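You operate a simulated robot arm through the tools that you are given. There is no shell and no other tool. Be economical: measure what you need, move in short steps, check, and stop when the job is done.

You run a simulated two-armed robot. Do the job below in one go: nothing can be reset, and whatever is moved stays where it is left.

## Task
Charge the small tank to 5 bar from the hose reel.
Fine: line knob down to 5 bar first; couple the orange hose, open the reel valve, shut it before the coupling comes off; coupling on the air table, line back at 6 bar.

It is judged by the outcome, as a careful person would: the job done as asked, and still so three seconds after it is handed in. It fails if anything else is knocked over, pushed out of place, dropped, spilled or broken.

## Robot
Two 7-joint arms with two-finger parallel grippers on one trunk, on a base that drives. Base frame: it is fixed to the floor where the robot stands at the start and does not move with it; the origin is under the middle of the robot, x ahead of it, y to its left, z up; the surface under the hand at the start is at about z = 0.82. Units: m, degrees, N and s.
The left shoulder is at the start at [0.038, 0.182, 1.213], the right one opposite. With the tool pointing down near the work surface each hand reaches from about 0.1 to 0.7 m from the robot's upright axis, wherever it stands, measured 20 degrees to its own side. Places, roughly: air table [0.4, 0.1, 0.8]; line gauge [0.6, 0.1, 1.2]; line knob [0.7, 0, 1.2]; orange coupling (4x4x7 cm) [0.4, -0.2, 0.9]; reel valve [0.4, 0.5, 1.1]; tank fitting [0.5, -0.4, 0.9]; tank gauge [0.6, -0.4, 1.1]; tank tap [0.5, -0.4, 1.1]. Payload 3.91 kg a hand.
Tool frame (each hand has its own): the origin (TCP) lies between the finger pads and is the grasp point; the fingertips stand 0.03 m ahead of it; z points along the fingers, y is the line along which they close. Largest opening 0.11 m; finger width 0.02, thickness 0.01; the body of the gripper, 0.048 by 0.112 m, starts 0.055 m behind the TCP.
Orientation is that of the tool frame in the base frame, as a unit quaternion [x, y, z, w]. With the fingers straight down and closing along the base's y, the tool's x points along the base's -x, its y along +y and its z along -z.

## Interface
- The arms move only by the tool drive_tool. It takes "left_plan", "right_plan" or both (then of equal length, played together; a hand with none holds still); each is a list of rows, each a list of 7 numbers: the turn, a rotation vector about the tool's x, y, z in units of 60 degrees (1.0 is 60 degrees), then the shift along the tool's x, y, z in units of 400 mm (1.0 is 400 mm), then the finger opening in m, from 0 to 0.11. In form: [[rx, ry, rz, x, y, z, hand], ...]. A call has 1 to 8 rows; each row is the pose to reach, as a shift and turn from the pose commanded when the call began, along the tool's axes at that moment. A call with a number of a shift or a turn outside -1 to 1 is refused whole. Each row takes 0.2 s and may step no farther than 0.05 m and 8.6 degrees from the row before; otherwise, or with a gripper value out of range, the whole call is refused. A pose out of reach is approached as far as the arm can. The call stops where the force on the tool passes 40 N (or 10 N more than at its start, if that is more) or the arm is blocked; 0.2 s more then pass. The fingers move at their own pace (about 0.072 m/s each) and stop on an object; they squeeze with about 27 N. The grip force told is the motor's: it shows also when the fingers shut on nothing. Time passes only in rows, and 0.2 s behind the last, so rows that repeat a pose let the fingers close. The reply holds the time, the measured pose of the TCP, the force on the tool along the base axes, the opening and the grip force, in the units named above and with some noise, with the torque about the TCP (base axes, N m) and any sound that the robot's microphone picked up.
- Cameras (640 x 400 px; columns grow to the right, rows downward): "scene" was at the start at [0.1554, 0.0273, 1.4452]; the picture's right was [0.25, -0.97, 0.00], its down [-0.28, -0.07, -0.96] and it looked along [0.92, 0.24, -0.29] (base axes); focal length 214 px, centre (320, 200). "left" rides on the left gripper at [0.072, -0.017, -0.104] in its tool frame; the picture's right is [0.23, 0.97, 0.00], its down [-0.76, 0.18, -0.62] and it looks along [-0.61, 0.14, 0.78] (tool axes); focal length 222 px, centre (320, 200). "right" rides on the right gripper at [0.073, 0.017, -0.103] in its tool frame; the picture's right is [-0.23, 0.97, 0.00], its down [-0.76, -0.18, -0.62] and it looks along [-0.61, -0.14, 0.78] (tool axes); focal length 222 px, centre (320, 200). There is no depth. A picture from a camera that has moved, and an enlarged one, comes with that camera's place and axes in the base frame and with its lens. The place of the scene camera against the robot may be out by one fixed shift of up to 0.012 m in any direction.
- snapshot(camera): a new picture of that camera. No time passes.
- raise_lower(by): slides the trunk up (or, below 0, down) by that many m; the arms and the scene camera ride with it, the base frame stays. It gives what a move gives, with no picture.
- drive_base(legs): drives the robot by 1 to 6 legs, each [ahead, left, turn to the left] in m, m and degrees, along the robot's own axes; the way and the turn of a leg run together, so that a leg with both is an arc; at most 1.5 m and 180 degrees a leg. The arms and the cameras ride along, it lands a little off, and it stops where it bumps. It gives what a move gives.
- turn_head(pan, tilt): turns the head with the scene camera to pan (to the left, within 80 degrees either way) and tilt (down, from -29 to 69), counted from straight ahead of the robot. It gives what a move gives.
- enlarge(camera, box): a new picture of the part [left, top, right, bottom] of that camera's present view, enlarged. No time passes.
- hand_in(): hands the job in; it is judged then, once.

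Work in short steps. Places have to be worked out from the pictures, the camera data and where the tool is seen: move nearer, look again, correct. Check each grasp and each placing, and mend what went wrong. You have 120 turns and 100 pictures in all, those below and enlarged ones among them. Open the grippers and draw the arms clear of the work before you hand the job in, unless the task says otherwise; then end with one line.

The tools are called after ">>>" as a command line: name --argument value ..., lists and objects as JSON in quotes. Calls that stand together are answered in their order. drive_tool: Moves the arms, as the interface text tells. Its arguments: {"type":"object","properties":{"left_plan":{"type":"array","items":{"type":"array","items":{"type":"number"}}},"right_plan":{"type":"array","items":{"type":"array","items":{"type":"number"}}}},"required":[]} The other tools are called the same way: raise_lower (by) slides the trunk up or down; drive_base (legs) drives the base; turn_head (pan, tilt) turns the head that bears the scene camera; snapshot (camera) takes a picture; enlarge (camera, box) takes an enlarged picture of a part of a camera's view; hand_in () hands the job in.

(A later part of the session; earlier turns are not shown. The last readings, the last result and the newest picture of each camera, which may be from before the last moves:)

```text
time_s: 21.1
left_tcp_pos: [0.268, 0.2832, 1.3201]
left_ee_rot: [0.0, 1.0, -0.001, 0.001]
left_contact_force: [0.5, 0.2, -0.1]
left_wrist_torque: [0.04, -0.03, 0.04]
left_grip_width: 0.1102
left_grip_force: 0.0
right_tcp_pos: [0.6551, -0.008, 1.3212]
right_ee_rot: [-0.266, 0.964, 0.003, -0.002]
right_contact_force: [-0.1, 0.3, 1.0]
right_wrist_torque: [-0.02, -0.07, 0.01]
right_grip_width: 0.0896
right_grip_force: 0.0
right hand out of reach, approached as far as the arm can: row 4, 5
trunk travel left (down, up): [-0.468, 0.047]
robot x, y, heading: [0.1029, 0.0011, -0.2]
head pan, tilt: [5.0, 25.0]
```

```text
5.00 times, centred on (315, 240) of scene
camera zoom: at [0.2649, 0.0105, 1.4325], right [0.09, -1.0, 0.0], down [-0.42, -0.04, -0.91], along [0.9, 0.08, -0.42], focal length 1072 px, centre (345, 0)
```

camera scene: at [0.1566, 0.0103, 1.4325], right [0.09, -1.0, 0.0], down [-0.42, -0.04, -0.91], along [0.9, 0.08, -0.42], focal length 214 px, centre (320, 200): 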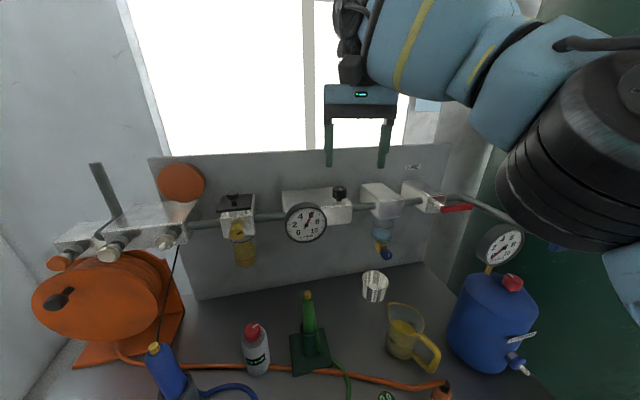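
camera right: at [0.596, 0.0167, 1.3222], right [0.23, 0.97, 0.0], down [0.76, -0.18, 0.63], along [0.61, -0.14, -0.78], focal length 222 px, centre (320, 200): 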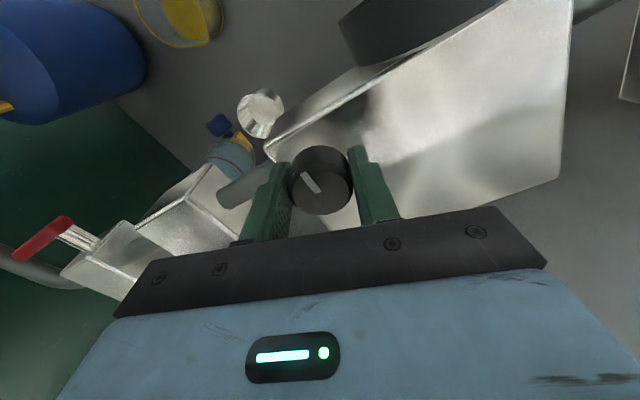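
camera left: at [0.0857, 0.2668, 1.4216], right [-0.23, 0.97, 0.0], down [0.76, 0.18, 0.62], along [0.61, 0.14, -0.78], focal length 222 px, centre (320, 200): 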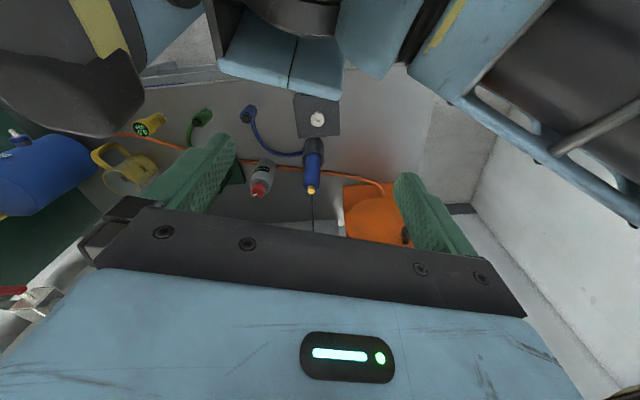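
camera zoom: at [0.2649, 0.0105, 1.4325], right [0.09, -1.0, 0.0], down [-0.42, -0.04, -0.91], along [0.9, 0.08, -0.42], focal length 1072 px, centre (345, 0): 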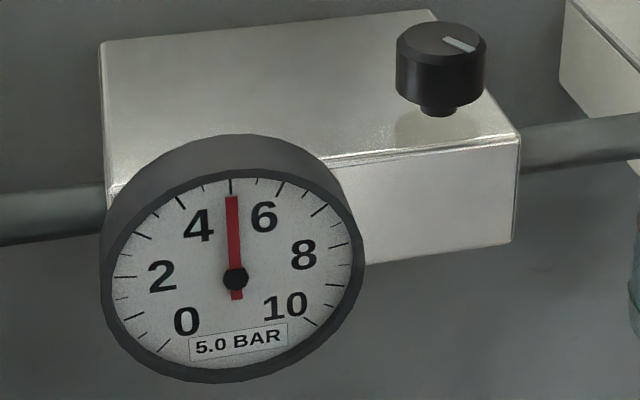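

The line stays at 5.0. I now bring the right hand back over the coupling area, undoing the yaw, to look at coupling and tank fitting.

>>> drive_tool --right_plan '[[0, 0, 0.067, 0.1, -0.013, 0, 0.1], [0, 0, 0.133, 0.2, -0.026, 0.02, 0.1], [0, 0, 0.2, 0.3, -0.039, 0.05, 0.1], [0, 0, 0.267, 0.4, -0.052, 0.1, 0.1], [0, 0, 0.333, 0.5, -0.066, 0.15, 0.1], [0, 0, 0.4, 0.6, -0.08, 0.2, 0.1], [0, 0, 0.467, 0.7, -0.092, 0.25, 0.1], [0, 0, 0.533, 0.79, -0.105, 0.25, 0.1]]'

>>> snapshot --camera "right"

>>> turn_head --pan -40 --tilt 40

>>> snapshot --camera "scene"

```text
time_s: 22.9
left_tcp_pos: [0.2674, 0.2847, 1.3189]
left_ee_rot: [0.0, 1.0, -0.001, 0.001]
left_contact_force: [0.1, -0.2, 0.1]
left_wrist_torque: [0.02, 0.0, 0.01]
left_grip_width: 0.1099
left_grip_force: 0.1
right_tcp_pos: [0.402, -0.2074, 1.2222]
right_ee_rot: [0.007, 1.0, 0.0, 0.001]
right_contact_force: [-0.3, 0.1, -0.4]
right_wrist_torque: [-0.02, -0.03, -0.02]
right_grip_width: 0.1
right_grip_force: 0.1
trunk travel left (down, up): [-0.468, 0.047]
robot x, y, heading: [0.1063, -0.0016, -0.1]
head pan, tilt: [5.0, 25.0]
```

```text
64 pictures are left
camera right: at [0.3293, -0.19, 1.3263], right [0.24, 0.97, 0.0], down [0.76, -0.19, 0.62], along [0.61, -0.15, -0.78], focal length 222 px, centre (320, 200)
```

right: 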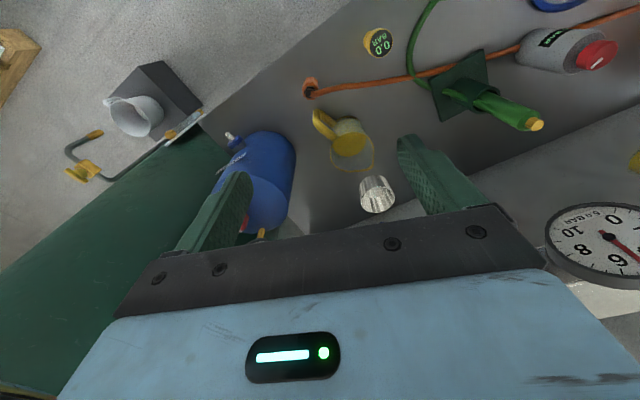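

```text
time_s: 24.0
left_tcp_pos: [0.2691, 0.2856, 1.3195]
left_ee_rot: [0.001, 1.0, -0.001, 0.001]
left_contact_force: [-0.4, -0.8, 0.5]
left_wrist_torque: [0.01, -0.01, 0.0]
left_grip_width: 0.1099
left_grip_force: 0.0
right_tcp_pos: [0.4043, -0.2058, 1.222]
right_ee_rot: [0.007, 1.0, 0.001, 0.0]
right_contact_force: [0.5, 0.5, 0.3]
right_wrist_torque: [0.0, 0.0, 0.04]
right_grip_width: 0.0999
right_grip_force: 0.1
trunk travel left (down, up): [-0.468, 0.047]
robot x, y, heading: [0.1081, -0.0006, -0.3]
head pan, tilt: [-40.0, 40.0]
```

```text
63 pictures are left
camera scene: at [0.2386, -0.0507, 1.4091], right [-0.64, -0.77, 0.0], down [-0.49, 0.41, -0.77], along [0.59, -0.49, -0.64], focal length 214 px, centre (320, 200)
```

scene: 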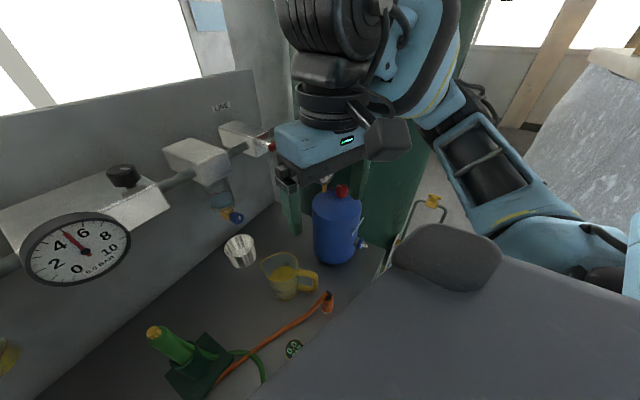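

I enlarge the tank fitting and the coupling from both cameras to get the fitting's axis.

>>> enlarge --camera "right" --box '[200, 70, 360, 190]'

>>> enlarge --camera "scene" --box '[280, 180, 400, 330]'

```text
3.33 times, centred on (280, 130) of right
camera zoom: at [0.3311, -0.1888, 1.3264], right [0.24, 0.97, 0.0], down [0.76, -0.19, 0.62], along [0.61, -0.15, -0.78], focal length 740 px, centre (453, 433)
```

zoom: 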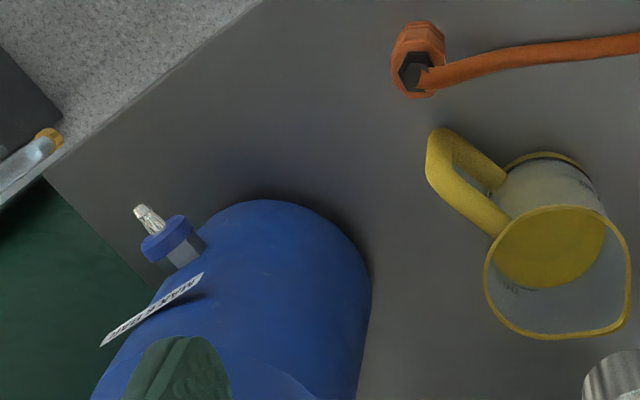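

```text
2.67 times, centred on (340, 255) of scene
camera zoom: at [0.2386, -0.0507, 1.4091], right [-0.64, -0.77, 0.0], down [-0.49, 0.41, -0.77], along [0.59, -0.49, -0.64], focal length 572 px, centre (267, 53)
```

zoom: 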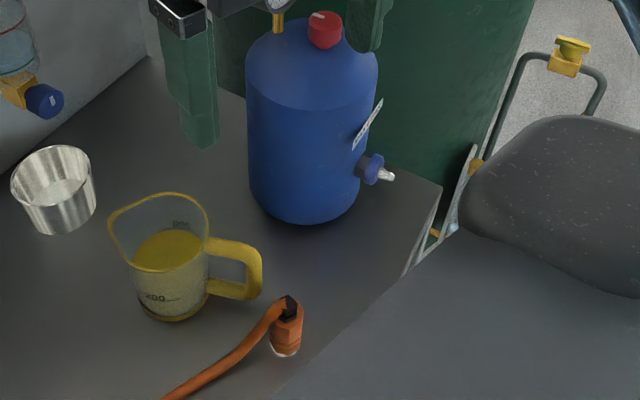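

The fitting's tip is at about (0.448, -0.398, 0.92), pointing along (-0.95, -0.31) out of the bench; the coupling stands at about (0.427, -0.235) with its socket down and hose leaving to +y, the jug handle 2.5 cm behind it. I back the base off 0.1 m to get arm room.

>>> drive_base --legs '[[-0.1, 0, 0]]'

>>> turn_head --pan -30 --tilt 40

>>> snapshot --camera "scene"

```text
time_s: 25.2
left_tcp_pos: [0.172, 0.2851, 1.3194]
left_ee_rot: [0.0, 1.0, -0.001, 0.0]
left_contact_force: [-0.1, 0.6, -0.3]
left_wrist_torque: [-0.03, -0.01, 0.01]
left_grip_width: 0.1101
left_grip_force: 0.0
right_tcp_pos: [0.3068, -0.2047, 1.2215]
right_ee_rot: [0.005, 1.0, 0.0, 0.0]
right_contact_force: [-0.3, -0.6, -1.4]
right_wrist_torque: [0.0, -0.01, 0.0]
right_grip_width: 0.1001
right_grip_force: 0.1
trunk travel left (down, up): [-0.468, 0.047]
robot x, y, heading: [0.0127, -0.0027, 0.0]
head pan, tilt: [-40.0, 40.0]
```

```text
time_s: 25.9
left_tcp_pos: [0.171, 0.2858, 1.3182]
left_ee_rot: [0.0, 1.0, -0.001, 0.001]
left_contact_force: [-0.9, -0.1, -0.8]
left_wrist_torque: [0.0, 0.01, 0.0]
left_grip_width: 0.1102
left_grip_force: 0.1
right_tcp_pos: [0.3063, -0.2055, 1.2221]
right_ee_rot: [0.007, 1.0, -0.001, 0.001]
right_contact_force: [-0.3, -0.7, 0.7]
right_wrist_torque: [-0.03, -0.01, -0.02]
right_grip_width: 0.0998
right_grip_force: 0.1
trunk travel left (down, up): [-0.468, 0.047]
robot x, y, heading: [0.0093, -0.0027, 0.2]
head pan, tilt: [-30.0, 40.0]
```

```text
60 pictures are left
camera scene: at [0.1492, -0.0387, 1.4091], right [-0.5, -0.87, 0.0], down [-0.56, 0.32, -0.77], along [0.66, -0.38, -0.64], focal length 214 px, centre (320, 200)
```

scene: 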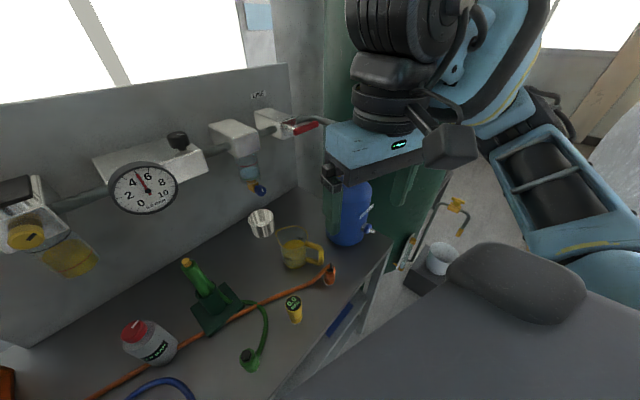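

I now rotate the right hand (50° yaw, 35° lean) while coming down to a stand-off behind the coupling.

>>> drive_tool --right_plan '[[-0.032, -0.068, -0.101, -0.014, -0.023, 0.044, 0.09], [-0.0635, -0.136, -0.202, -0.027, -0.047, 0.089, 0.08], [-0.095, -0.204, -0.303, -0.041, -0.07, 0.133, 0.07], [-0.127, -0.2725, -0.4035, -0.055, -0.094, 0.178, 0.064], [-0.159, -0.341, -0.504, -0.068, -0.117, 0.222, 0.064], [-0.1905, -0.409, -0.605, -0.082, -0.141, 0.266, 0.064], [-0.222, -0.477, -0.706, -0.095, -0.164, 0.311, 0.064], [-0.254, -0.545, -0.807, -0.109, -0.1875, 0.355, 0.064]]'

>>> snapshot --camera "right"

>>> snapshot --camera "scene"

```text
time_s: 27.7
left_tcp_pos: [0.1729, 0.2858, 1.3189]
left_ee_rot: [-0.001, 1.0, -0.001, 0.0]
left_contact_force: [0.0, -0.4, 0.1]
left_wrist_torque: [-0.03, 0.03, -0.01]
left_grip_width: 0.1103
left_grip_force: 0.0
right_tcp_pos: [0.359, -0.2658, 1.0811]
right_ee_rot: [-0.396, 0.868, 0.124, 0.275]
right_contact_force: [0.2, 0.0, -0.2]
right_wrist_torque: [0.0, 0.02, 0.0]
right_grip_width: 0.064
right_grip_force: 0.1
right hand out of reach, approached as far as the arm can: row 5, 6, 7, 8
trunk travel left (down, up): [-0.468, 0.047]
robot x, y, heading: [0.0123, -0.0027, -0.1]
head pan, tilt: [-30.0, 40.0]
```

```text
59 pictures are left
camera right: at [0.2678, -0.3463, 1.1251], right [-0.61, 0.78, 0.13], down [0.31, 0.09, 0.95], along [0.73, 0.62, -0.29], focal length 222 px, centre (320, 200)
```

right: 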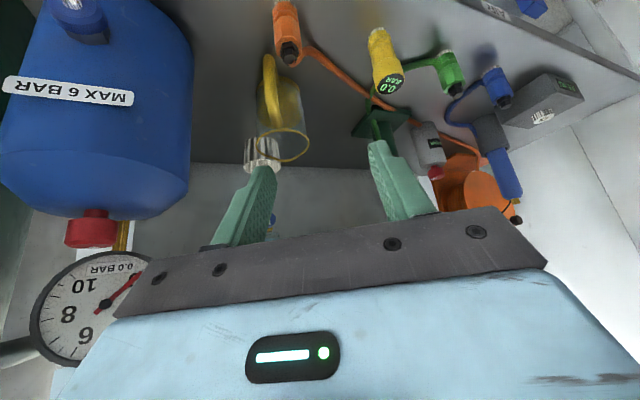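

```text
58 pictures are left
camera scene: at [0.1507, -0.0384, 1.4089], right [-0.5, -0.87, 0.0], down [-0.56, 0.32, -0.77], along [0.66, -0.38, -0.64], focal length 214 px, centre (320, 200)
```

scene: 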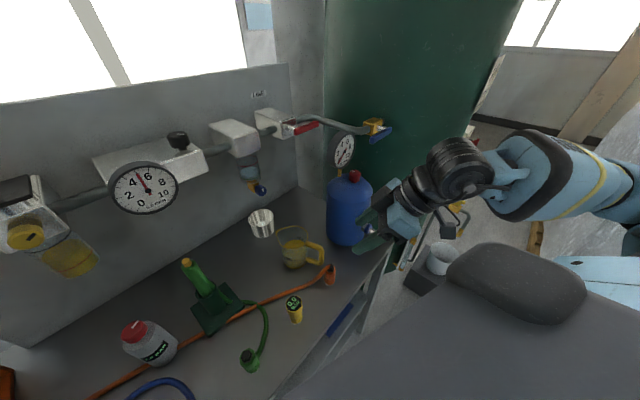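

The orientation came out as wanted and the coupling is seen at about (0.426, -0.233). I go to a pre-grasp point 8 cm back along the tool axis.

>>> drive_tool --right_plan '[[0, 0, 0, 0.041, -0.018, 0.084, 0.064], [0, 0, 0, 0.083, -0.036, 0.167, 0.064], [0, 0, 0, 0.124, -0.054, 0.25, 0.064], [0, 0, 0, 0.165, -0.072, 0.334, 0.064]]'

>>> snapshot --camera "right"

>>> enlarge --camera "scene" --box '[260, 180, 460, 320]'

```text
time_s: 28.7
left_tcp_pos: [0.1728, 0.2854, 1.3186]
left_ee_rot: [0.0, 1.0, -0.001, 0.0]
left_contact_force: [0.3, -0.6, 0.8]
left_wrist_torque: [0.02, 0.03, 0.02]
left_grip_width: 0.11
left_grip_force: 0.0
right_tcp_pos: [0.3939, -0.2683, 0.9329]
right_ee_rot: [-0.398, 0.867, 0.125, 0.274]
right_contact_force: [0.3, -0.4, 0.6]
right_wrist_torque: [-0.01, 0.01, 0.04]
right_grip_width: 0.064
right_grip_force: 0.1
right hand out of reach, approached as far as the arm can: row 1
trunk travel left (down, up): [-0.468, 0.047]
robot x, y, heading: [0.0106, 0.0013, -0.0]
head pan, tilt: [-30.0, 40.0]
```

```text
57 pictures are left
camera right: at [0.3043, -0.3479, 0.9767], right [-0.62, 0.78, 0.13], down [0.31, 0.09, 0.95], along [0.72, 0.62, -0.29], focal length 222 px, centre (320, 200)
```

right: 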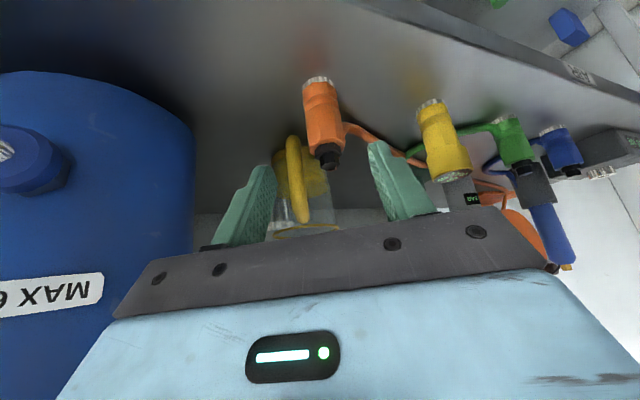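

```text
2.86 times, centred on (360, 250) of scene
camera zoom: at [0.1502, -0.0385, 1.409], right [-0.5, -0.87, 0.0], down [-0.56, 0.32, -0.77], along [0.66, -0.38, -0.64], focal length 613 px, centre (206, 57)
```

zoom: 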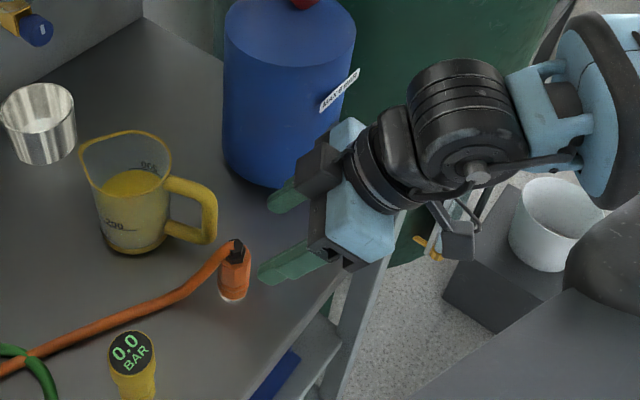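

The jug handle would be in line with the far finger, so I yaw the hand 13° clockwise and shift slightly before going in.

>>> drive_tool --right_plan '[[0.0625, 0, 0.089, 0.008, 0.015, 0.004, 0.06], [0.125, 0, 0.178, 0.015, 0.03, 0.008, 0.06]]'

>>> snapshot --camera "right"

```text
time_s: 29.3
left_tcp_pos: [0.1728, 0.2857, 1.3187]
left_ee_rot: [0.0, 1.0, 0.0, 0.0]
left_contact_force: [-0.3, -0.5, 0.3]
left_wrist_torque: [-0.02, 0.03, 0.01]
left_grip_width: 0.1099
left_grip_force: 0.1
right_tcp_pos: [0.3819, -0.2615, 0.9268]
right_ee_rot: [-0.296, 0.907, 0.092, 0.286]
right_contact_force: [0.3, -0.3, 1.1]
right_wrist_torque: [0.03, 0.02, 0.0]
right_grip_width: 0.0603
right_grip_force: 0.1
trunk travel left (down, up): [-0.468, 0.047]
robot x, y, heading: [0.0087, -0.0013, -0.1]
head pan, tilt: [-30.0, 40.0]
```

```text
55 pictures are left
camera right: at [0.2759, -0.3191, 0.9714], right [-0.42, 0.9, 0.13], down [0.32, 0.01, 0.95], along [0.85, 0.44, -0.29], focal length 222 px, centre (320, 200)
```

right: 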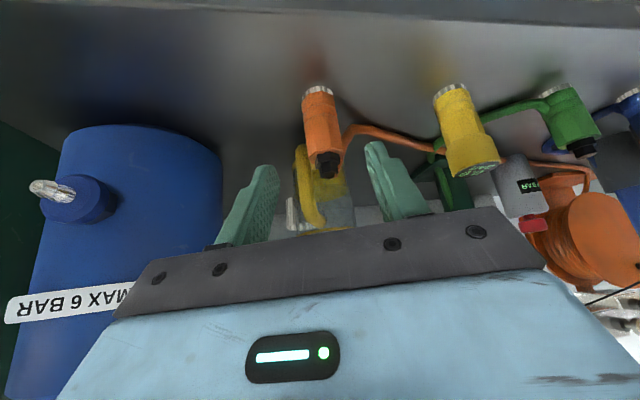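

The approach line now goes right to the coupling, clear of the handle. I advance 8 cm, then close.

>>> drive_tool --right_plan '[[0, 0, 0, 0, 0, 0.05, 0.06], [0, 0, 0, 0, 0, 0.1, 0.06], [0, 0, 0, 0, 0, 0.15, 0.06], [0, 0, 0, 0, 0, 0.2, 0.06]]'

>>> snapshot --camera "right"

>>> enlarge --camera "scene" --box '[260, 200, 400, 310]'

```text
time_s: 30.3
left_tcp_pos: [0.1714, 0.2857, 1.3191]
left_ee_rot: [0.001, 1.0, 0.0, 0.0]
left_contact_force: [0.5, 0.4, -0.7]
left_wrist_torque: [-0.03, -0.01, 0.01]
left_grip_width: 0.1098
left_grip_force: 0.1
right_tcp_pos: [0.4213, -0.2341, 0.8611]
right_ee_rot: [-0.297, 0.906, 0.093, 0.286]
right_contact_force: [1.0, 0.7, -0.8]
right_wrist_torque: [-0.01, 0.01, -0.03]
right_grip_width: 0.0599
right_grip_force: 0.0
trunk travel left (down, up): [-0.468, 0.047]
robot x, y, heading: [0.012, -0.0006, -0.2]
head pan, tilt: [-30.0, 40.0]
```

```text
54 pictures are left
camera right: at [0.3142, -0.2918, 0.9061], right [-0.43, 0.9, 0.13], down [0.32, 0.01, 0.95], along [0.85, 0.44, -0.29], focal length 222 px, centre (320, 200)
```

right: 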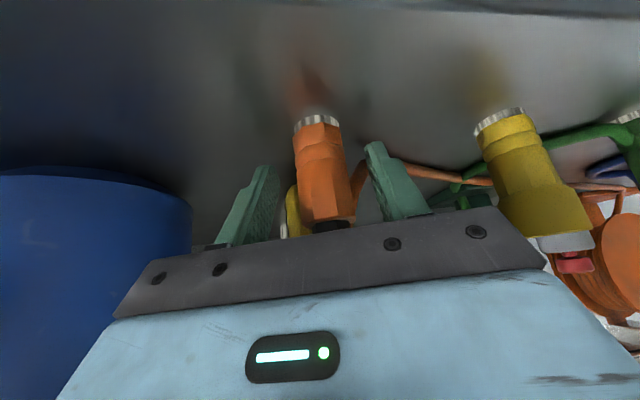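

```text
3.64 times, centred on (330, 255) of scene
camera zoom: at [0.15, -0.0385, 1.409], right [-0.5, -0.87, 0.0], down [-0.56, 0.32, -0.77], along [0.66, -0.38, -0.64], focal length 780 px, centre (284, 0)
```

zoom: 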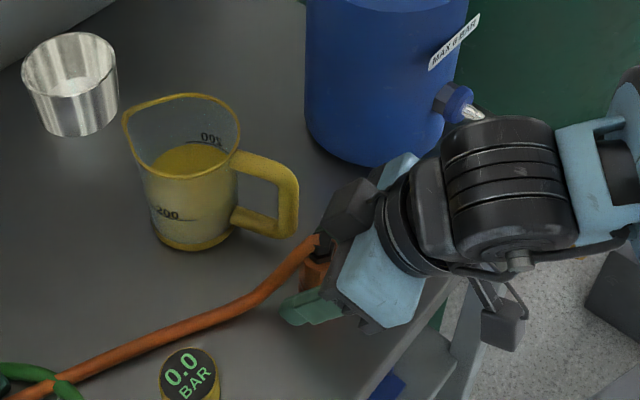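

No contact, the coupling stands between the fingers. I close.

>>> drive_tool --right_plan '[[0, 0, 0, 0, 0, 0, 0.04], [0, 0, 0, 0, 0, 0, 0.025], [0, 0, 0, 0, 0, 0, 0.025]]'

>>> snapshot --camera "right"

```text
time_s: 31.1
left_tcp_pos: [0.1704, 0.2848, 1.3191]
left_ee_rot: [0.0, 1.0, -0.001, 0.0]
left_contact_force: [0.1, 0.0, -0.1]
left_wrist_torque: [-0.01, 0.0, 0.03]
left_grip_width: 0.1098
left_grip_force: 0.0
right_tcp_pos: [0.4202, -0.2341, 0.8627]
right_ee_rot: [-0.296, 0.906, 0.093, 0.286]
right_contact_force: [0.1, 0.5, 0.1]
right_wrist_torque: [0.01, -0.04, 0.0]
right_grip_width: 0.0304
right_grip_force: 26.5
trunk travel left (down, up): [-0.468, 0.047]
robot x, y, heading: [0.0123, -0.0022, -0.1]
head pan, tilt: [-30.0, 40.0]
```

```text
52 pictures are left
camera right: at [0.3139, -0.2919, 0.9063], right [-0.43, 0.9, 0.13], down [0.32, 0.01, 0.95], along [0.85, 0.44, -0.29], focal length 222 px, centre (320, 200)
```

right: 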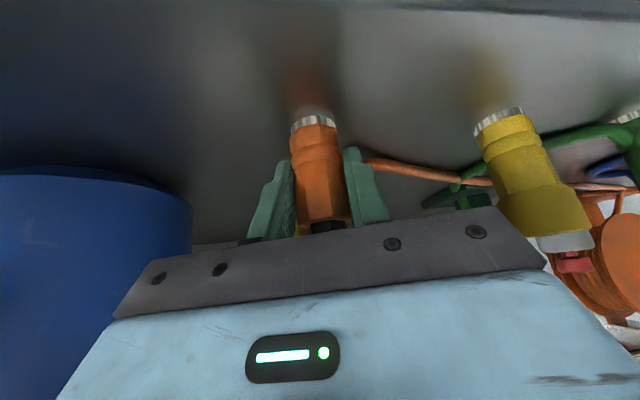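

The coupling is held (30 mm across flats, 26 N). I lift it straight up 10 cm, then draw back towards the front right.

>>> drive_tool --right_plan '[[0, 0, 0, -0.036, 0, -0.05, 0.025], [0, 0, 0, -0.09, 0, -0.128, 0.025], [0, 0, 0, -0.143, 0, -0.205, 0.025], [0, 0, 0, -0.09, -0.03, -0.28, 0.025], [0, 0, 0, -0.045, -0.06, -0.355, 0.025], [0, 0, 0, 0.002, -0.083, -0.428, 0.025]]'

>>> snapshot --camera "right"

>>> snapshot --camera "scene"

```text
time_s: 32.5
left_tcp_pos: [0.1704, 0.2853, 1.3182]
left_ee_rot: [-0.001, 1.0, -0.001, 0.001]
left_contact_force: [-0.5, 0.2, 0.1]
left_wrist_torque: [0.01, 0.0, 0.01]
left_grip_width: 0.11
left_grip_force: 0.2
right_tcp_pos: [0.359, -0.3187, 1.0035]
right_ee_rot: [-0.297, 0.906, 0.094, 0.287]
right_contact_force: [0.1, 0.1, -0.8]
right_wrist_torque: [-0.01, 0.0, 0.01]
right_grip_width: 0.0304
right_grip_force: 27.3
trunk travel left (down, up): [-0.468, 0.047]
robot x, y, heading: [0.0106, 0.0013, 0.0]
head pan, tilt: [-30.0, 40.0]
```

```text
51 pictures are left
camera right: at [0.2526, -0.3762, 1.0475], right [-0.43, 0.9, 0.13], down [0.32, 0.01, 0.95], along [0.85, 0.45, -0.29], focal length 222 px, centre (320, 200)
```

right: 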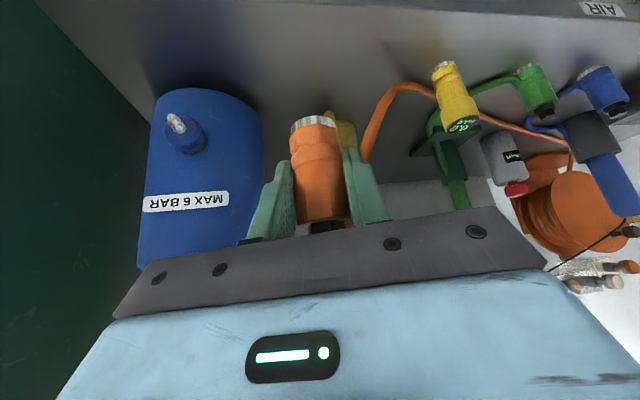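

```text
50 pictures are left
camera scene: at [0.1485, -0.0383, 1.4093], right [-0.5, -0.87, 0.0], down [-0.56, 0.32, -0.77], along [0.66, -0.38, -0.64], focal length 214 px, centre (320, 200)
```

scene: 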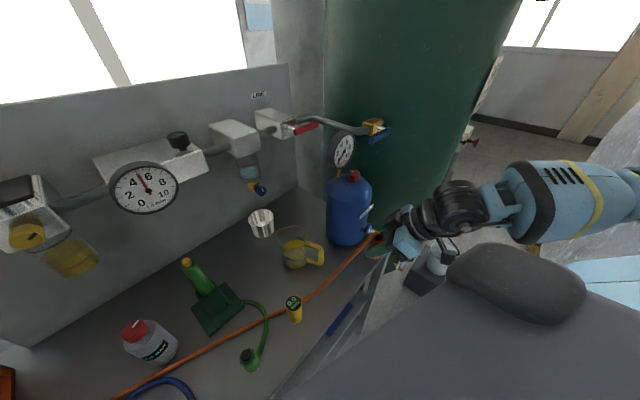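

The fitting is seen at about (0.446, -0.400, 0.919). I make the first half of the turn that brings the socket from down to facing the fitting.

>>> drive_tool --right_plan '[[0.0325, -0.058, -0.0935, 0.012, -0.009, -0.008, 0.025], [0.065, -0.116, -0.187, 0.0235, -0.018, -0.016, 0.025], [0.0975, -0.174, -0.28, 0.035, -0.027, -0.024, 0.025], [0.13, -0.2325, -0.3735, 0.047, -0.036, -0.0325, 0.025], [0.1625, -0.29, -0.467, 0.059, -0.045, -0.04, 0.025], [0.195, -0.349, -0.56, 0.07, -0.0535, -0.049, 0.025], [0.2275, -0.407, -0.6535, 0.082, -0.0625, -0.057, 0.025], [0.26, -0.465, -0.747, 0.094, -0.0715, -0.065, 0.025]]'

>>> snapshot --camera "scene"

```text
time_s: 34.3
left_tcp_pos: [0.1718, 0.2849, 1.3195]
left_ee_rot: [0.0, 1.0, 0.0, 0.0]
left_contact_force: [1.5, 0.0, 0.1]
left_wrist_torque: [0.01, 0.03, -0.01]
left_grip_width: 0.11
left_grip_force: 0.0
right_tcp_pos: [0.3553, -0.3733, 1.0275]
right_ee_rot: [-0.545, 0.639, -0.072, 0.539]
right_contact_force: [0.6, 0.1, -0.6]
right_wrist_torque: [0.01, 0.04, 0.01]
right_grip_width: 0.0305
right_grip_force: 27.3
right hand out of reach, approached as far as the arm can: row 8
trunk travel left (down, up): [-0.468, 0.047]
robot x, y, heading: [0.0089, -0.0015, 0.3]
head pan, tilt: [-30.0, 40.0]
```

```text
49 pictures are left
camera scene: at [0.1501, -0.0385, 1.409], right [-0.5, -0.87, 0.0], down [-0.56, 0.32, -0.77], along [0.66, -0.38, -0.64], focal length 214 px, centre (320, 200)
```

scene: 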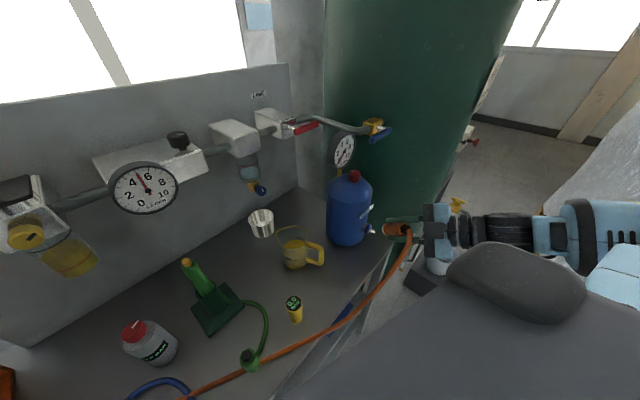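

The first half went nearly as planned. I make the second half of the turn, moving down a little in front of the fitting.

>>> drive_tool --right_plan '[[0.033, -0.0575, -0.094, 0.0225, 0.005, 0.001, 0.025], [0.0655, -0.115, -0.188, 0.045, 0.011, 0.0025, 0.025], [0.098, -0.173, -0.2815, 0.0675, 0.016, 0.004, 0.025], [0.131, -0.2305, -0.3755, 0.09, 0.0215, 0.005, 0.025], [0.164, -0.288, -0.469, 0.1125, 0.027, 0.006, 0.025], [0.1965, -0.346, -0.563, 0.135, 0.032, 0.0075, 0.025], [0.229, -0.4035, -0.657, 0.1575, 0.0375, 0.009, 0.025], [0.262, -0.461, -0.751, 0.18, 0.043, 0.01, 0.025]]'

>>> snapshot --camera "scene"

>>> snapshot --camera "right"

```text
time_s: 36.1
left_tcp_pos: [0.1727, 0.2855, 1.3189]
left_ee_rot: [0.0, 1.0, -0.001, -0.001]
left_contact_force: [0.4, 0.2, 0.0]
left_wrist_torque: [-0.01, 0.02, 0.0]
left_grip_width: 0.11
left_grip_force: 0.1
right_tcp_pos: [0.3946, -0.2926, 1.3042]
right_ee_rot: [0.668, -0.266, 0.207, -0.663]
right_contact_force: [-0.5, 0.5, -1.3]
right_wrist_torque: [-0.01, 0.01, 0.04]
right_grip_width: 0.0298
right_grip_force: 26.9
right hand out of reach, approached as far as the arm can: row 1, 2, 3, 4, 5, 6, 7, 8
trunk travel left (down, up): [-0.468, 0.047]
robot x, y, heading: [0.0124, -0.0021, 0.0]
head pan, tilt: [-30.0, 40.0]
```

```text
48 pictures are left
camera scene: at [0.1512, -0.0387, 1.4088], right [-0.5, -0.87, 0.0], down [-0.56, 0.32, -0.77], along [0.66, -0.38, -0.64], focal length 214 px, centre (320, 200)
```

scene: 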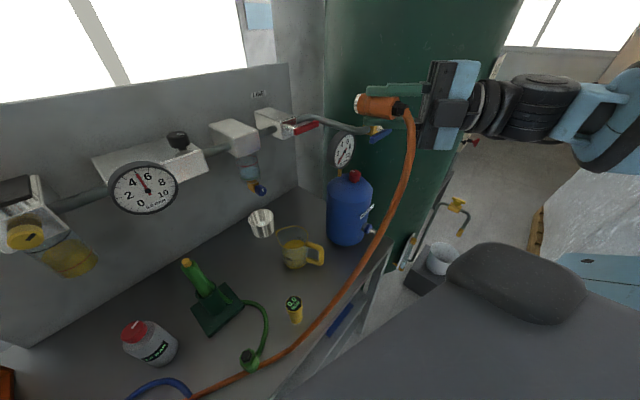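

```text
47 pictures are left
camera right: at [0.3843, -0.4201, 1.2856], right [-0.26, 0.16, -0.95], down [-0.97, -0.01, 0.26], along [0.04, 0.99, 0.16], focal length 222 px, centre (320, 200)
```

right: 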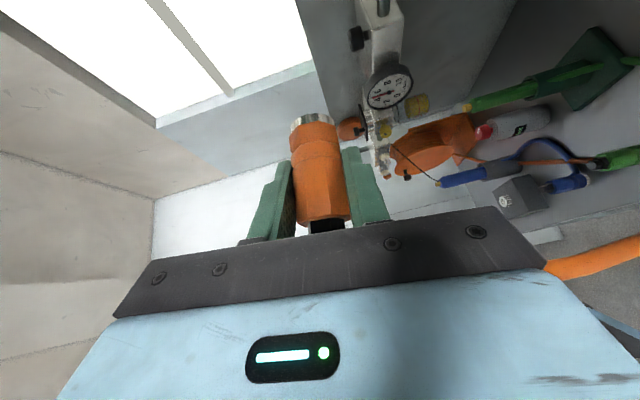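

The arm can't hold that attitude so low right there: it rose to z 1.30. The tool should be more in front of the robot, so I first move the hand forward-left relative to the body, correcting the attitude, to test reach.

>>> drive_tool --right_plan '[[0.005, -0.005, -0.012, -0.011, 0.061, 0.064, 0.025], [0.01, -0.01, -0.024, -0.022, 0.122, 0.128, 0.025], [0.015, -0.016, -0.037, -0.033, 0.184, 0.193, 0.025], [0.02, -0.021, -0.05, -0.044, 0.245, 0.258, 0.025], [0.025, -0.026, -0.062, -0.055, 0.306, 0.322, 0.025], [0.031, -0.032, -0.074, -0.066, 0.368, 0.387, 0.025]]'

>>> snapshot --camera "scene"

```text
time_s: 37.5
left_tcp_pos: [0.1714, 0.2848, 1.319]
left_ee_rot: [0.0, 1.0, -0.001, 0.0]
left_contact_force: [-0.1, -0.4, 0.0]
left_wrist_torque: [-0.01, 0.01, 0.01]
left_grip_width: 0.11
left_grip_force: 0.0
right_tcp_pos: [0.4286, -0.1609, 1.3112]
right_ee_rot: [0.673, -0.236, 0.22, -0.665]
right_contact_force: [-0.5, 0.3, -1.1]
right_wrist_torque: [0.0, 0.02, -0.02]
right_grip_width: 0.03
right_grip_force: 26.8
right hand out of reach, approached as far as the arm can: row 1, 2, 3, 4, 5, 6
trunk travel left (down, up): [-0.468, 0.047]
robot x, y, heading: [0.0107, 0.003, -0.1]
head pan, tilt: [-30.0, 40.0]
```

```text
46 pictures are left
camera scene: at [0.15, -0.0383, 1.409], right [-0.5, -0.87, 0.0], down [-0.56, 0.32, -0.77], along [0.66, -0.38, -0.64], focal length 214 px, centre (320, 200)
```

scene: 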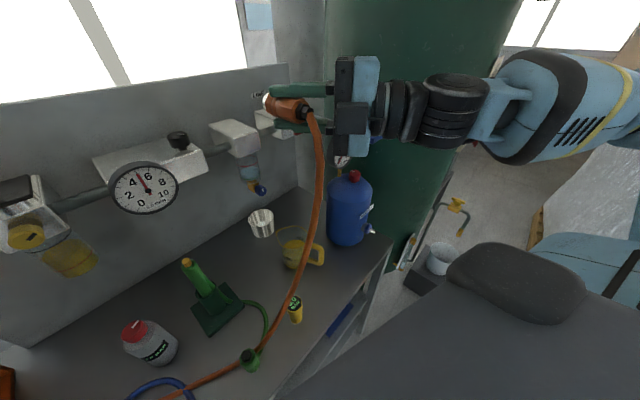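

The chest plate and forearm limit keep a level hand near shoulder height, so I'll use the trunk travel instead: back off so the chest clears the bench, shift the hand right, then lower.

>>> drive_base --legs '[[-0.16, 0, 0]]'

>>> drive_tool --right_plan '[[0, 0, 0, 0.08, 0, -0.065, 0.025], [0, 0, 0, 0.16, 0, -0.13, 0.025], [0, 0, 0, 0.24, 0, -0.195, 0.025], [0, 0, 0, 0.32, 0, -0.26, 0.025], [0, 0, 0, 0.39, 0, -0.32, 0.025], [0, 0, 0, 0.43, 0, -0.363, 0.025]]'

>>> raise_lower --by -0.12

>>> snapshot --camera "scene"

```text
time_s: 38.9
left_tcp_pos: [0.0136, 0.2849, 1.3191]
left_ee_rot: [-0.001, 1.0, -0.001, 0.0]
left_contact_force: [0.1, -0.3, 0.9]
left_wrist_torque: [0.01, -0.02, 0.0]
left_grip_width: 0.1102
left_grip_force: 0.2
right_tcp_pos: [0.2704, -0.1616, 1.3114]
right_ee_rot: [0.673, -0.238, 0.22, -0.665]
right_contact_force: [-1.1, -0.3, 0.0]
right_wrist_torque: [-0.02, 0.0, -0.01]
right_grip_width: 0.0299
right_grip_force: 26.7
trunk travel left (down, up): [-0.468, 0.047]
robot x, y, heading: [-0.1448, -0.0013, -0.1]
head pan, tilt: [-30.0, 40.0]
```

```text
time_s: 40.3
left_tcp_pos: [0.0138, 0.2838, 1.3185]
left_ee_rot: [0.001, 1.0, -0.001, 0.0]
left_contact_force: [-0.5, -0.1, 0.4]
left_wrist_torque: [0.03, 0.02, -0.01]
left_grip_width: 0.1101
left_grip_force: 0.1
right_tcp_pos: [0.3106, -0.3794, 1.348]
right_ee_rot: [0.673, -0.243, 0.215, -0.665]
right_contact_force: [-0.2, -0.4, -0.2]
right_wrist_torque: [0.03, -0.03, -0.02]
right_grip_width: 0.0298
right_grip_force: 26.8
right hand out of reach, approached as far as the arm can: row 1, 2, 3, 4, 5, 6
trunk travel left (down, up): [-0.468, 0.047]
robot x, y, heading: [-0.1462, -0.0017, -0.1]
head pan, tilt: [-30.0, 40.0]
```

```text
time_s: 41.8
left_tcp_pos: [0.0648, 0.2847, 1.162]
left_ee_rot: [0.0, 0.994, -0.002, -0.105]
left_contact_force: [0.5, 0.7, -0.1]
left_wrist_torque: [0.02, 0.0, 0.0]
left_grip_width: 0.1099
left_grip_force: 0.0
right_tcp_pos: [0.3135, -0.3774, 1.229]
right_ee_rot: [0.673, -0.237, 0.22, -0.665]
right_contact_force: [0.1, -0.3, -0.7]
right_wrist_torque: [0.0, 0.0, -0.01]
right_grip_width: 0.03
right_grip_force: 26.8
trunk travel left (down, up): [-0.348, 0.167]
robot x, y, heading: [-0.1466, -0.0016, 0.1]
head pan, tilt: [-30.0, 40.0]
```

```text
45 pictures are left
camera scene: at [0.0559, -0.0387, 1.2699], right [-0.5, -0.87, 0.0], down [-0.56, 0.32, -0.77], along [0.66, -0.38, -0.64], focal length 214 px, centre (320, 200)
```

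scene: 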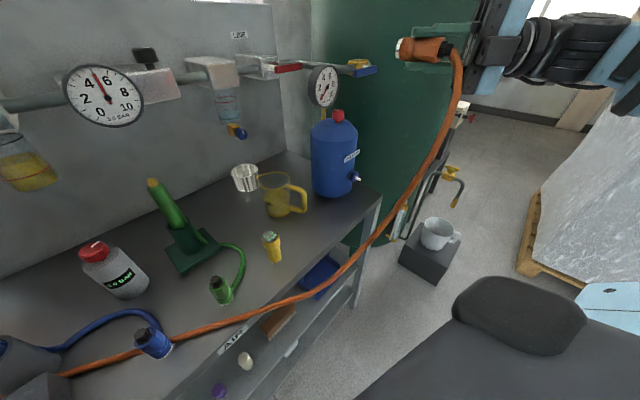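

Lowering also leans the body a bit forward. I back off another 0.1 m and lower further.

>>> drive_base --legs '[[-0.1, 0, 0]]'

>>> raise_lower --by -0.15

>>> snapshot --camera "scene"

```text
time_s: 42.9
left_tcp_pos: [-0.0331, 0.2839, 1.1625]
left_ee_rot: [-0.001, 0.994, -0.002, -0.106]
left_contact_force: [0.1, -0.8, 0.4]
left_wrist_torque: [-0.02, -0.02, -0.05]
left_grip_width: 0.1102
left_grip_force: 0.0
right_tcp_pos: [0.2164, -0.3764, 1.2285]
right_ee_rot: [0.673, -0.237, 0.22, -0.665]
right_contact_force: [-0.1, 0.5, -0.8]
right_wrist_torque: [-0.03, 0.01, 0.0]
right_grip_width: 0.0303
right_grip_force: 26.7
trunk travel left (down, up): [-0.348, 0.167]
robot x, y, heading: [-0.2424, -0.0013, 0.1]
head pan, tilt: [-30.0, 40.0]
```

```text
time_s: 44.7
left_tcp_pos: [-0.0332, 0.2819, 1.0126]
left_ee_rot: [-0.001, 0.994, -0.002, -0.106]
left_contact_force: [0.3, -0.3, -0.1]
left_wrist_torque: [0.0, -0.04, -0.01]
left_grip_width: 0.1101
left_grip_force: 0.0
right_tcp_pos: [0.2167, -0.3766, 1.0797]
right_ee_rot: [0.673, -0.237, 0.22, -0.666]
right_contact_force: [0.2, 0.2, -0.4]
right_wrist_torque: [0.02, -0.01, 0.01]
right_grip_width: 0.0302
right_grip_force: 27.0
trunk travel left (down, up): [-0.198, 0.317]
robot x, y, heading: [-0.2408, 0.0021, -0.0]
head pan, tilt: [-30.0, 40.0]
```

```text
44 pictures are left
camera scene: at [0.0022, -0.0384, 1.1146], right [-0.5, -0.87, 0.0], down [-0.56, 0.32, -0.77], along [0.66, -0.38, -0.64], focal length 214 px, centre (320, 200)
```

scene: 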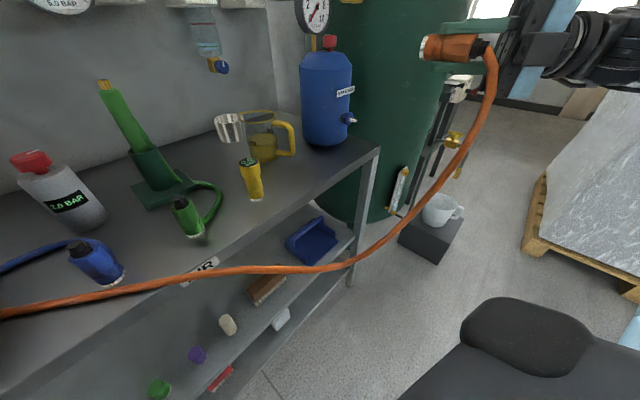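

Good. The hand is at z 1.08; I lower the remaining 0.16 m with the hand still in front of the bench, and look with the right camera.

>>> raise_lower --by -0.16

>>> snapshot --camera "scene"

>>> snapshot --camera "right"

```text
time_s: 46.0
left_tcp_pos: [-0.0098, 0.2813, 0.8747]
left_ee_rot: [0.002, 0.994, -0.006, -0.106]
left_contact_force: [15.2, -5.3, 13.9]
left_wrist_torque: [0.73, -0.23, -0.91]
left_grip_width: 0.1075
left_grip_force: 0.0
right_tcp_pos: [0.2198, -0.3765, 0.9465]
right_ee_rot: [0.673, -0.239, 0.217, -0.665]
right_contact_force: [0.0, 0.0, 0.0]
right_wrist_torque: [0.0, 0.03, 0.0]
right_grip_width: 0.0302
right_grip_force: 27.0
trunk travel left (down, up): [-0.068, 0.447]
robot x, y, heading: [-0.2464, -0.0033, -0.3]
head pan, tilt: [-30.0, 40.0]
stopped: the force on the tool passed its limit at 128 N (the readings are from after the stop); the commanded pose is now the measured one
```

```text
43 pictures are left
camera scene: at [0.056, -0.0385, 0.9611], right [-0.5, -0.87, 0.0], down [-0.56, 0.32, -0.77], along [0.66, -0.38, -0.64], focal length 214 px, centre (320, 200)
```

scene: 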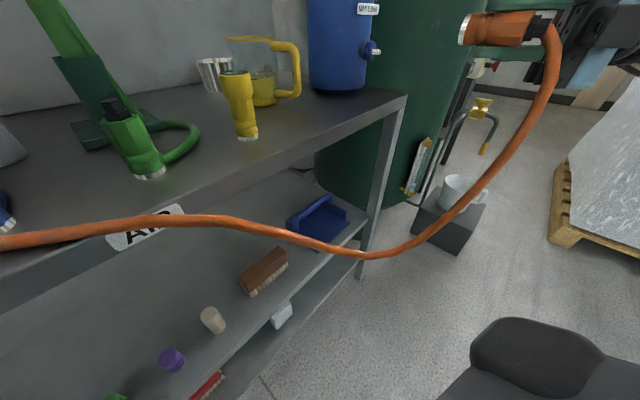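

```text
42 pictures are left
camera right: at [0.213, -0.5041, 0.9312], right [-0.21, 0.14, -0.97], down [-0.98, -0.03, 0.21], along [0.0, 0.99, 0.14], focal length 222 px, centre (320, 200)
```

right: 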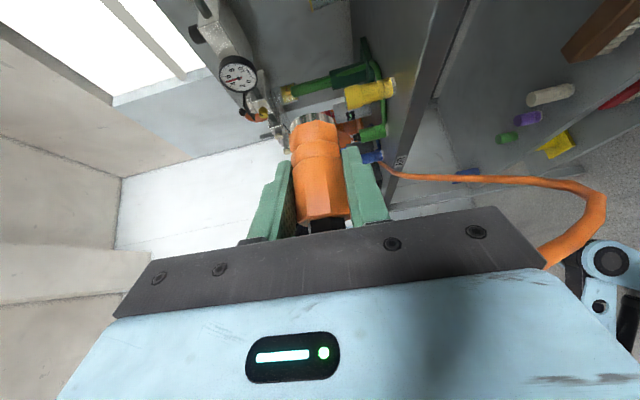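

The left hand touched something (likely the robot's own body; it isn't over the bench). I raise the left hand 10 cm and look with its camera.

>>> drive_tool --left_plan '[[0, 0, 0, 0, 0, -0.05, 0.1], [0, 0, 0, 0, 0, -0.15, 0.1], [0, 0, 0, 0, 0, -0.25, 0.1]]'

>>> snapshot --camera "left"

```text
time_s: 46.8
left_tcp_pos: [-0.0153, 0.2368, 0.936]
left_ee_rot: [0.001, 0.994, -0.005, -0.107]
left_contact_force: [-0.5, 0.5, -0.5]
left_wrist_torque: [0.01, 0.01, 0.0]
left_grip_width: 0.0999
left_grip_force: 0.1
left hand out of reach, approached as far as the arm can: row 1, 2, 3
right_tcp_pos: [0.2205, -0.3762, 0.9464]
right_ee_rot: [0.674, -0.238, 0.217, -0.665]
right_contact_force: [-0.1, -0.5, -0.3]
right_wrist_torque: [0.01, 0.01, 0.01]
right_grip_width: 0.0299
right_grip_force: 27.5
trunk travel left (down, up): [-0.068, 0.447]
robot x, y, heading: [-0.2448, -0.001, 0.0]
head pan, tilt: [-30.0, 40.0]
```

```text
41 pictures are left
camera left: at [-0.0637, 0.2195, 1.0518], right [-0.22, 0.97, 0.04], down [0.88, 0.18, 0.44], along [0.43, 0.13, -0.9], focal length 222 px, centre (320, 200)
```

left: 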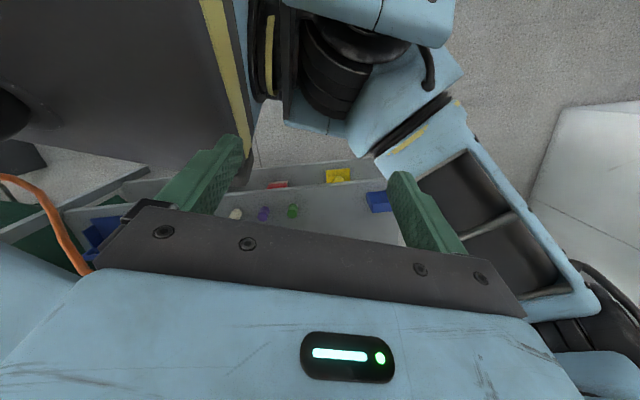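

The left hand only touched the robot's own body and is free now. I lower the trunk a last 2.8 cm.

>>> raise_lower --by -0.028

```text
time_s: 47.6
left_tcp_pos: [-0.0149, 0.2368, 0.9057]
left_ee_rot: [0.003, 0.994, -0.005, -0.107]
left_contact_force: [0.8, 0.0, 0.2]
left_wrist_torque: [0.02, -0.02, -0.01]
left_grip_width: 0.1001
left_grip_force: 0.0
right_tcp_pos: [0.2195, -0.3771, 0.9197]
right_ee_rot: [0.673, -0.239, 0.218, -0.665]
right_contact_force: [0.3, -1.0, -1.2]
right_wrist_torque: [-0.03, 0.04, -0.02]
right_grip_width: 0.03
right_grip_force: 27.0
trunk travel left (down, up): [-0.04, 0.475]
robot x, y, heading: [-0.2432, 0.0017, -0.0]
head pan, tilt: [-30.0, 40.0]
```

The hand is at the right height and attitude within 2°. I move it to a stand-off about 6 cm in front of the fitting.

>>> drive_tool --right_plan '[[0.005, -0.002, -0.006, 0.087, -0.003, 0.021, 0.025], [0.01, -0.005, -0.012, 0.174, -0.005, 0.042, 0.025], [0.014, -0.007, -0.018, 0.26, -0.008, 0.063, 0.025], [0.019, -0.009, -0.0234, 0.3475, -0.01, 0.0835, 0.025]]'

>>> snapshot --camera "right"

>>> turn_head --pan -40 --tilt 5

>>> snapshot --camera "scene"

```text
time_s: 48.6
left_tcp_pos: [-0.0136, 0.2363, 0.9057]
left_ee_rot: [0.002, 0.994, -0.006, -0.107]
left_contact_force: [0.5, -0.2, 0.2]
left_wrist_torque: [-0.04, 0.01, 0.0]
left_grip_width: 0.0998
left_grip_force: 0.1
right_tcp_pos: [0.349, -0.4333, 0.9298]
right_ee_rot: [-0.67, 0.229, -0.223, 0.67]
right_contact_force: [0.3, -0.6, -0.3]
right_wrist_torque: [-0.06, -0.03, 0.01]
right_grip_width: 0.0303
right_grip_force: 26.8
right hand out of reach, approached as far as the arm can: row 4
trunk travel left (down, up): [-0.04, 0.475]
robot x, y, heading: [-0.2424, 0.0017, -0.0]
head pan, tilt: [-30.0, 40.0]
```

```text
40 pictures are left
camera right: at [0.344, -0.5614, 0.9131], right [-0.19, 0.14, -0.97], down [-0.98, -0.04, 0.18], along [-0.01, 0.99, 0.14], focal length 222 px, centre (320, 200)
```

right: 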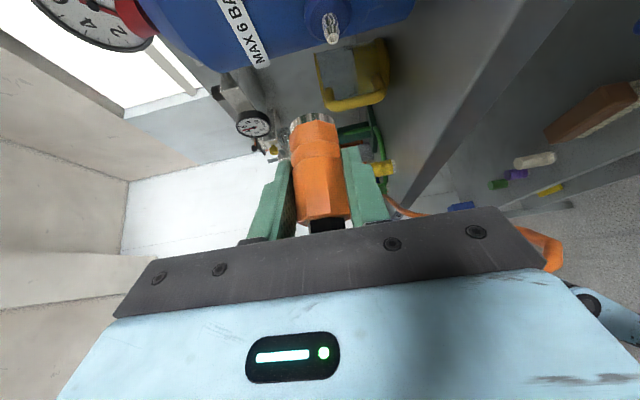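

```text
time_s: 49.6
left_tcp_pos: [-0.0143, 0.2377, 0.9057]
left_ee_rot: [0.002, 0.994, -0.005, -0.108]
left_contact_force: [-0.3, 1.0, -0.2]
left_wrist_torque: [-0.02, -0.01, -0.01]
left_grip_width: 0.0999
left_grip_force: 0.0
right_tcp_pos: [0.3484, -0.4322, 0.9288]
right_ee_rot: [-0.67, 0.227, -0.223, 0.67]
right_contact_force: [0.3, -0.2, -0.4]
right_wrist_torque: [0.01, 0.01, 0.01]
right_grip_width: 0.0298
right_grip_force: 26.7
trunk travel left (down, up): [-0.04, 0.475]
robot x, y, heading: [-0.2434, 0.0011, 0.0]
head pan, tilt: [-40.0, 5.0]
```

```text
39 pictures are left
camera scene: at [0.0616, -0.0549, 0.9898], right [-0.64, -0.77, 0.0], down [-0.07, 0.06, -1.0], along [0.76, -0.64, -0.09], focal length 214 px, centre (320, 200)
```

scene: 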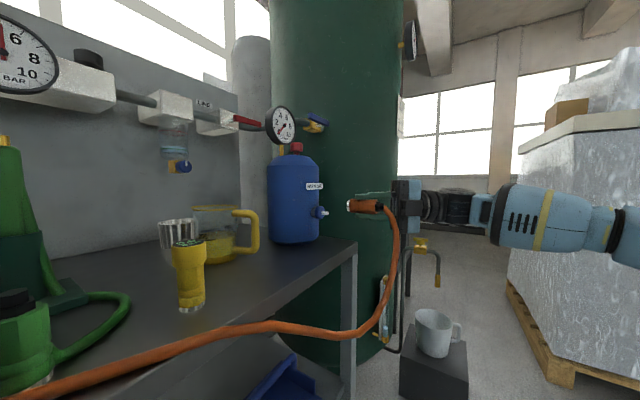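

Both parts are now in view. I enlarge both views to measure the misalignment.

>>> enlarge --camera "scene" --box '[290, 170, 430, 250]'

>>> enlarge --camera "right" --box '[250, 0, 400, 240]'

```text
4.57 times, centred on (360, 210) of scene
camera zoom: at [0.0616, -0.0549, 0.9898], right [-0.64, -0.77, 0.0], down [-0.07, 0.06, -1.0], along [0.76, -0.64, -0.09], focal length 980 px, centre (137, 154)
```

zoom: 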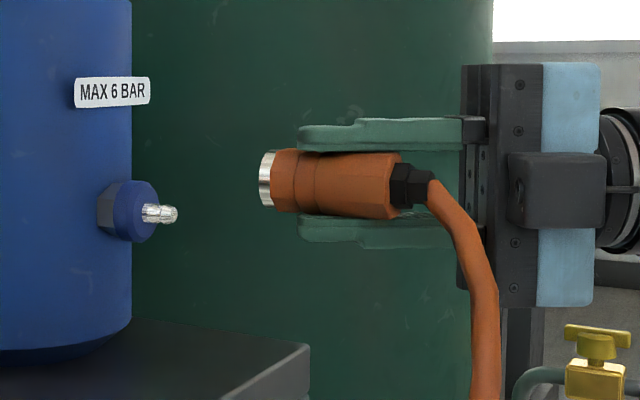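

```text
1.67 times, centred on (325, 120) of right
camera zoom: at [0.3433, -0.5606, 0.9132], right [-0.19, 0.14, -0.97], down [-0.98, -0.04, 0.18], along [-0.01, 0.99, 0.14], focal length 370 px, centre (312, 333)
```

zoom: 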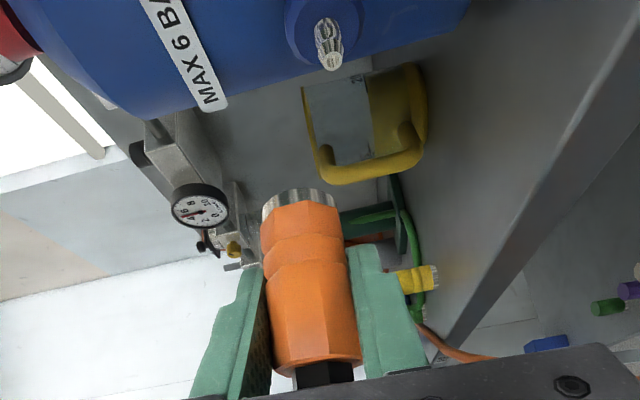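

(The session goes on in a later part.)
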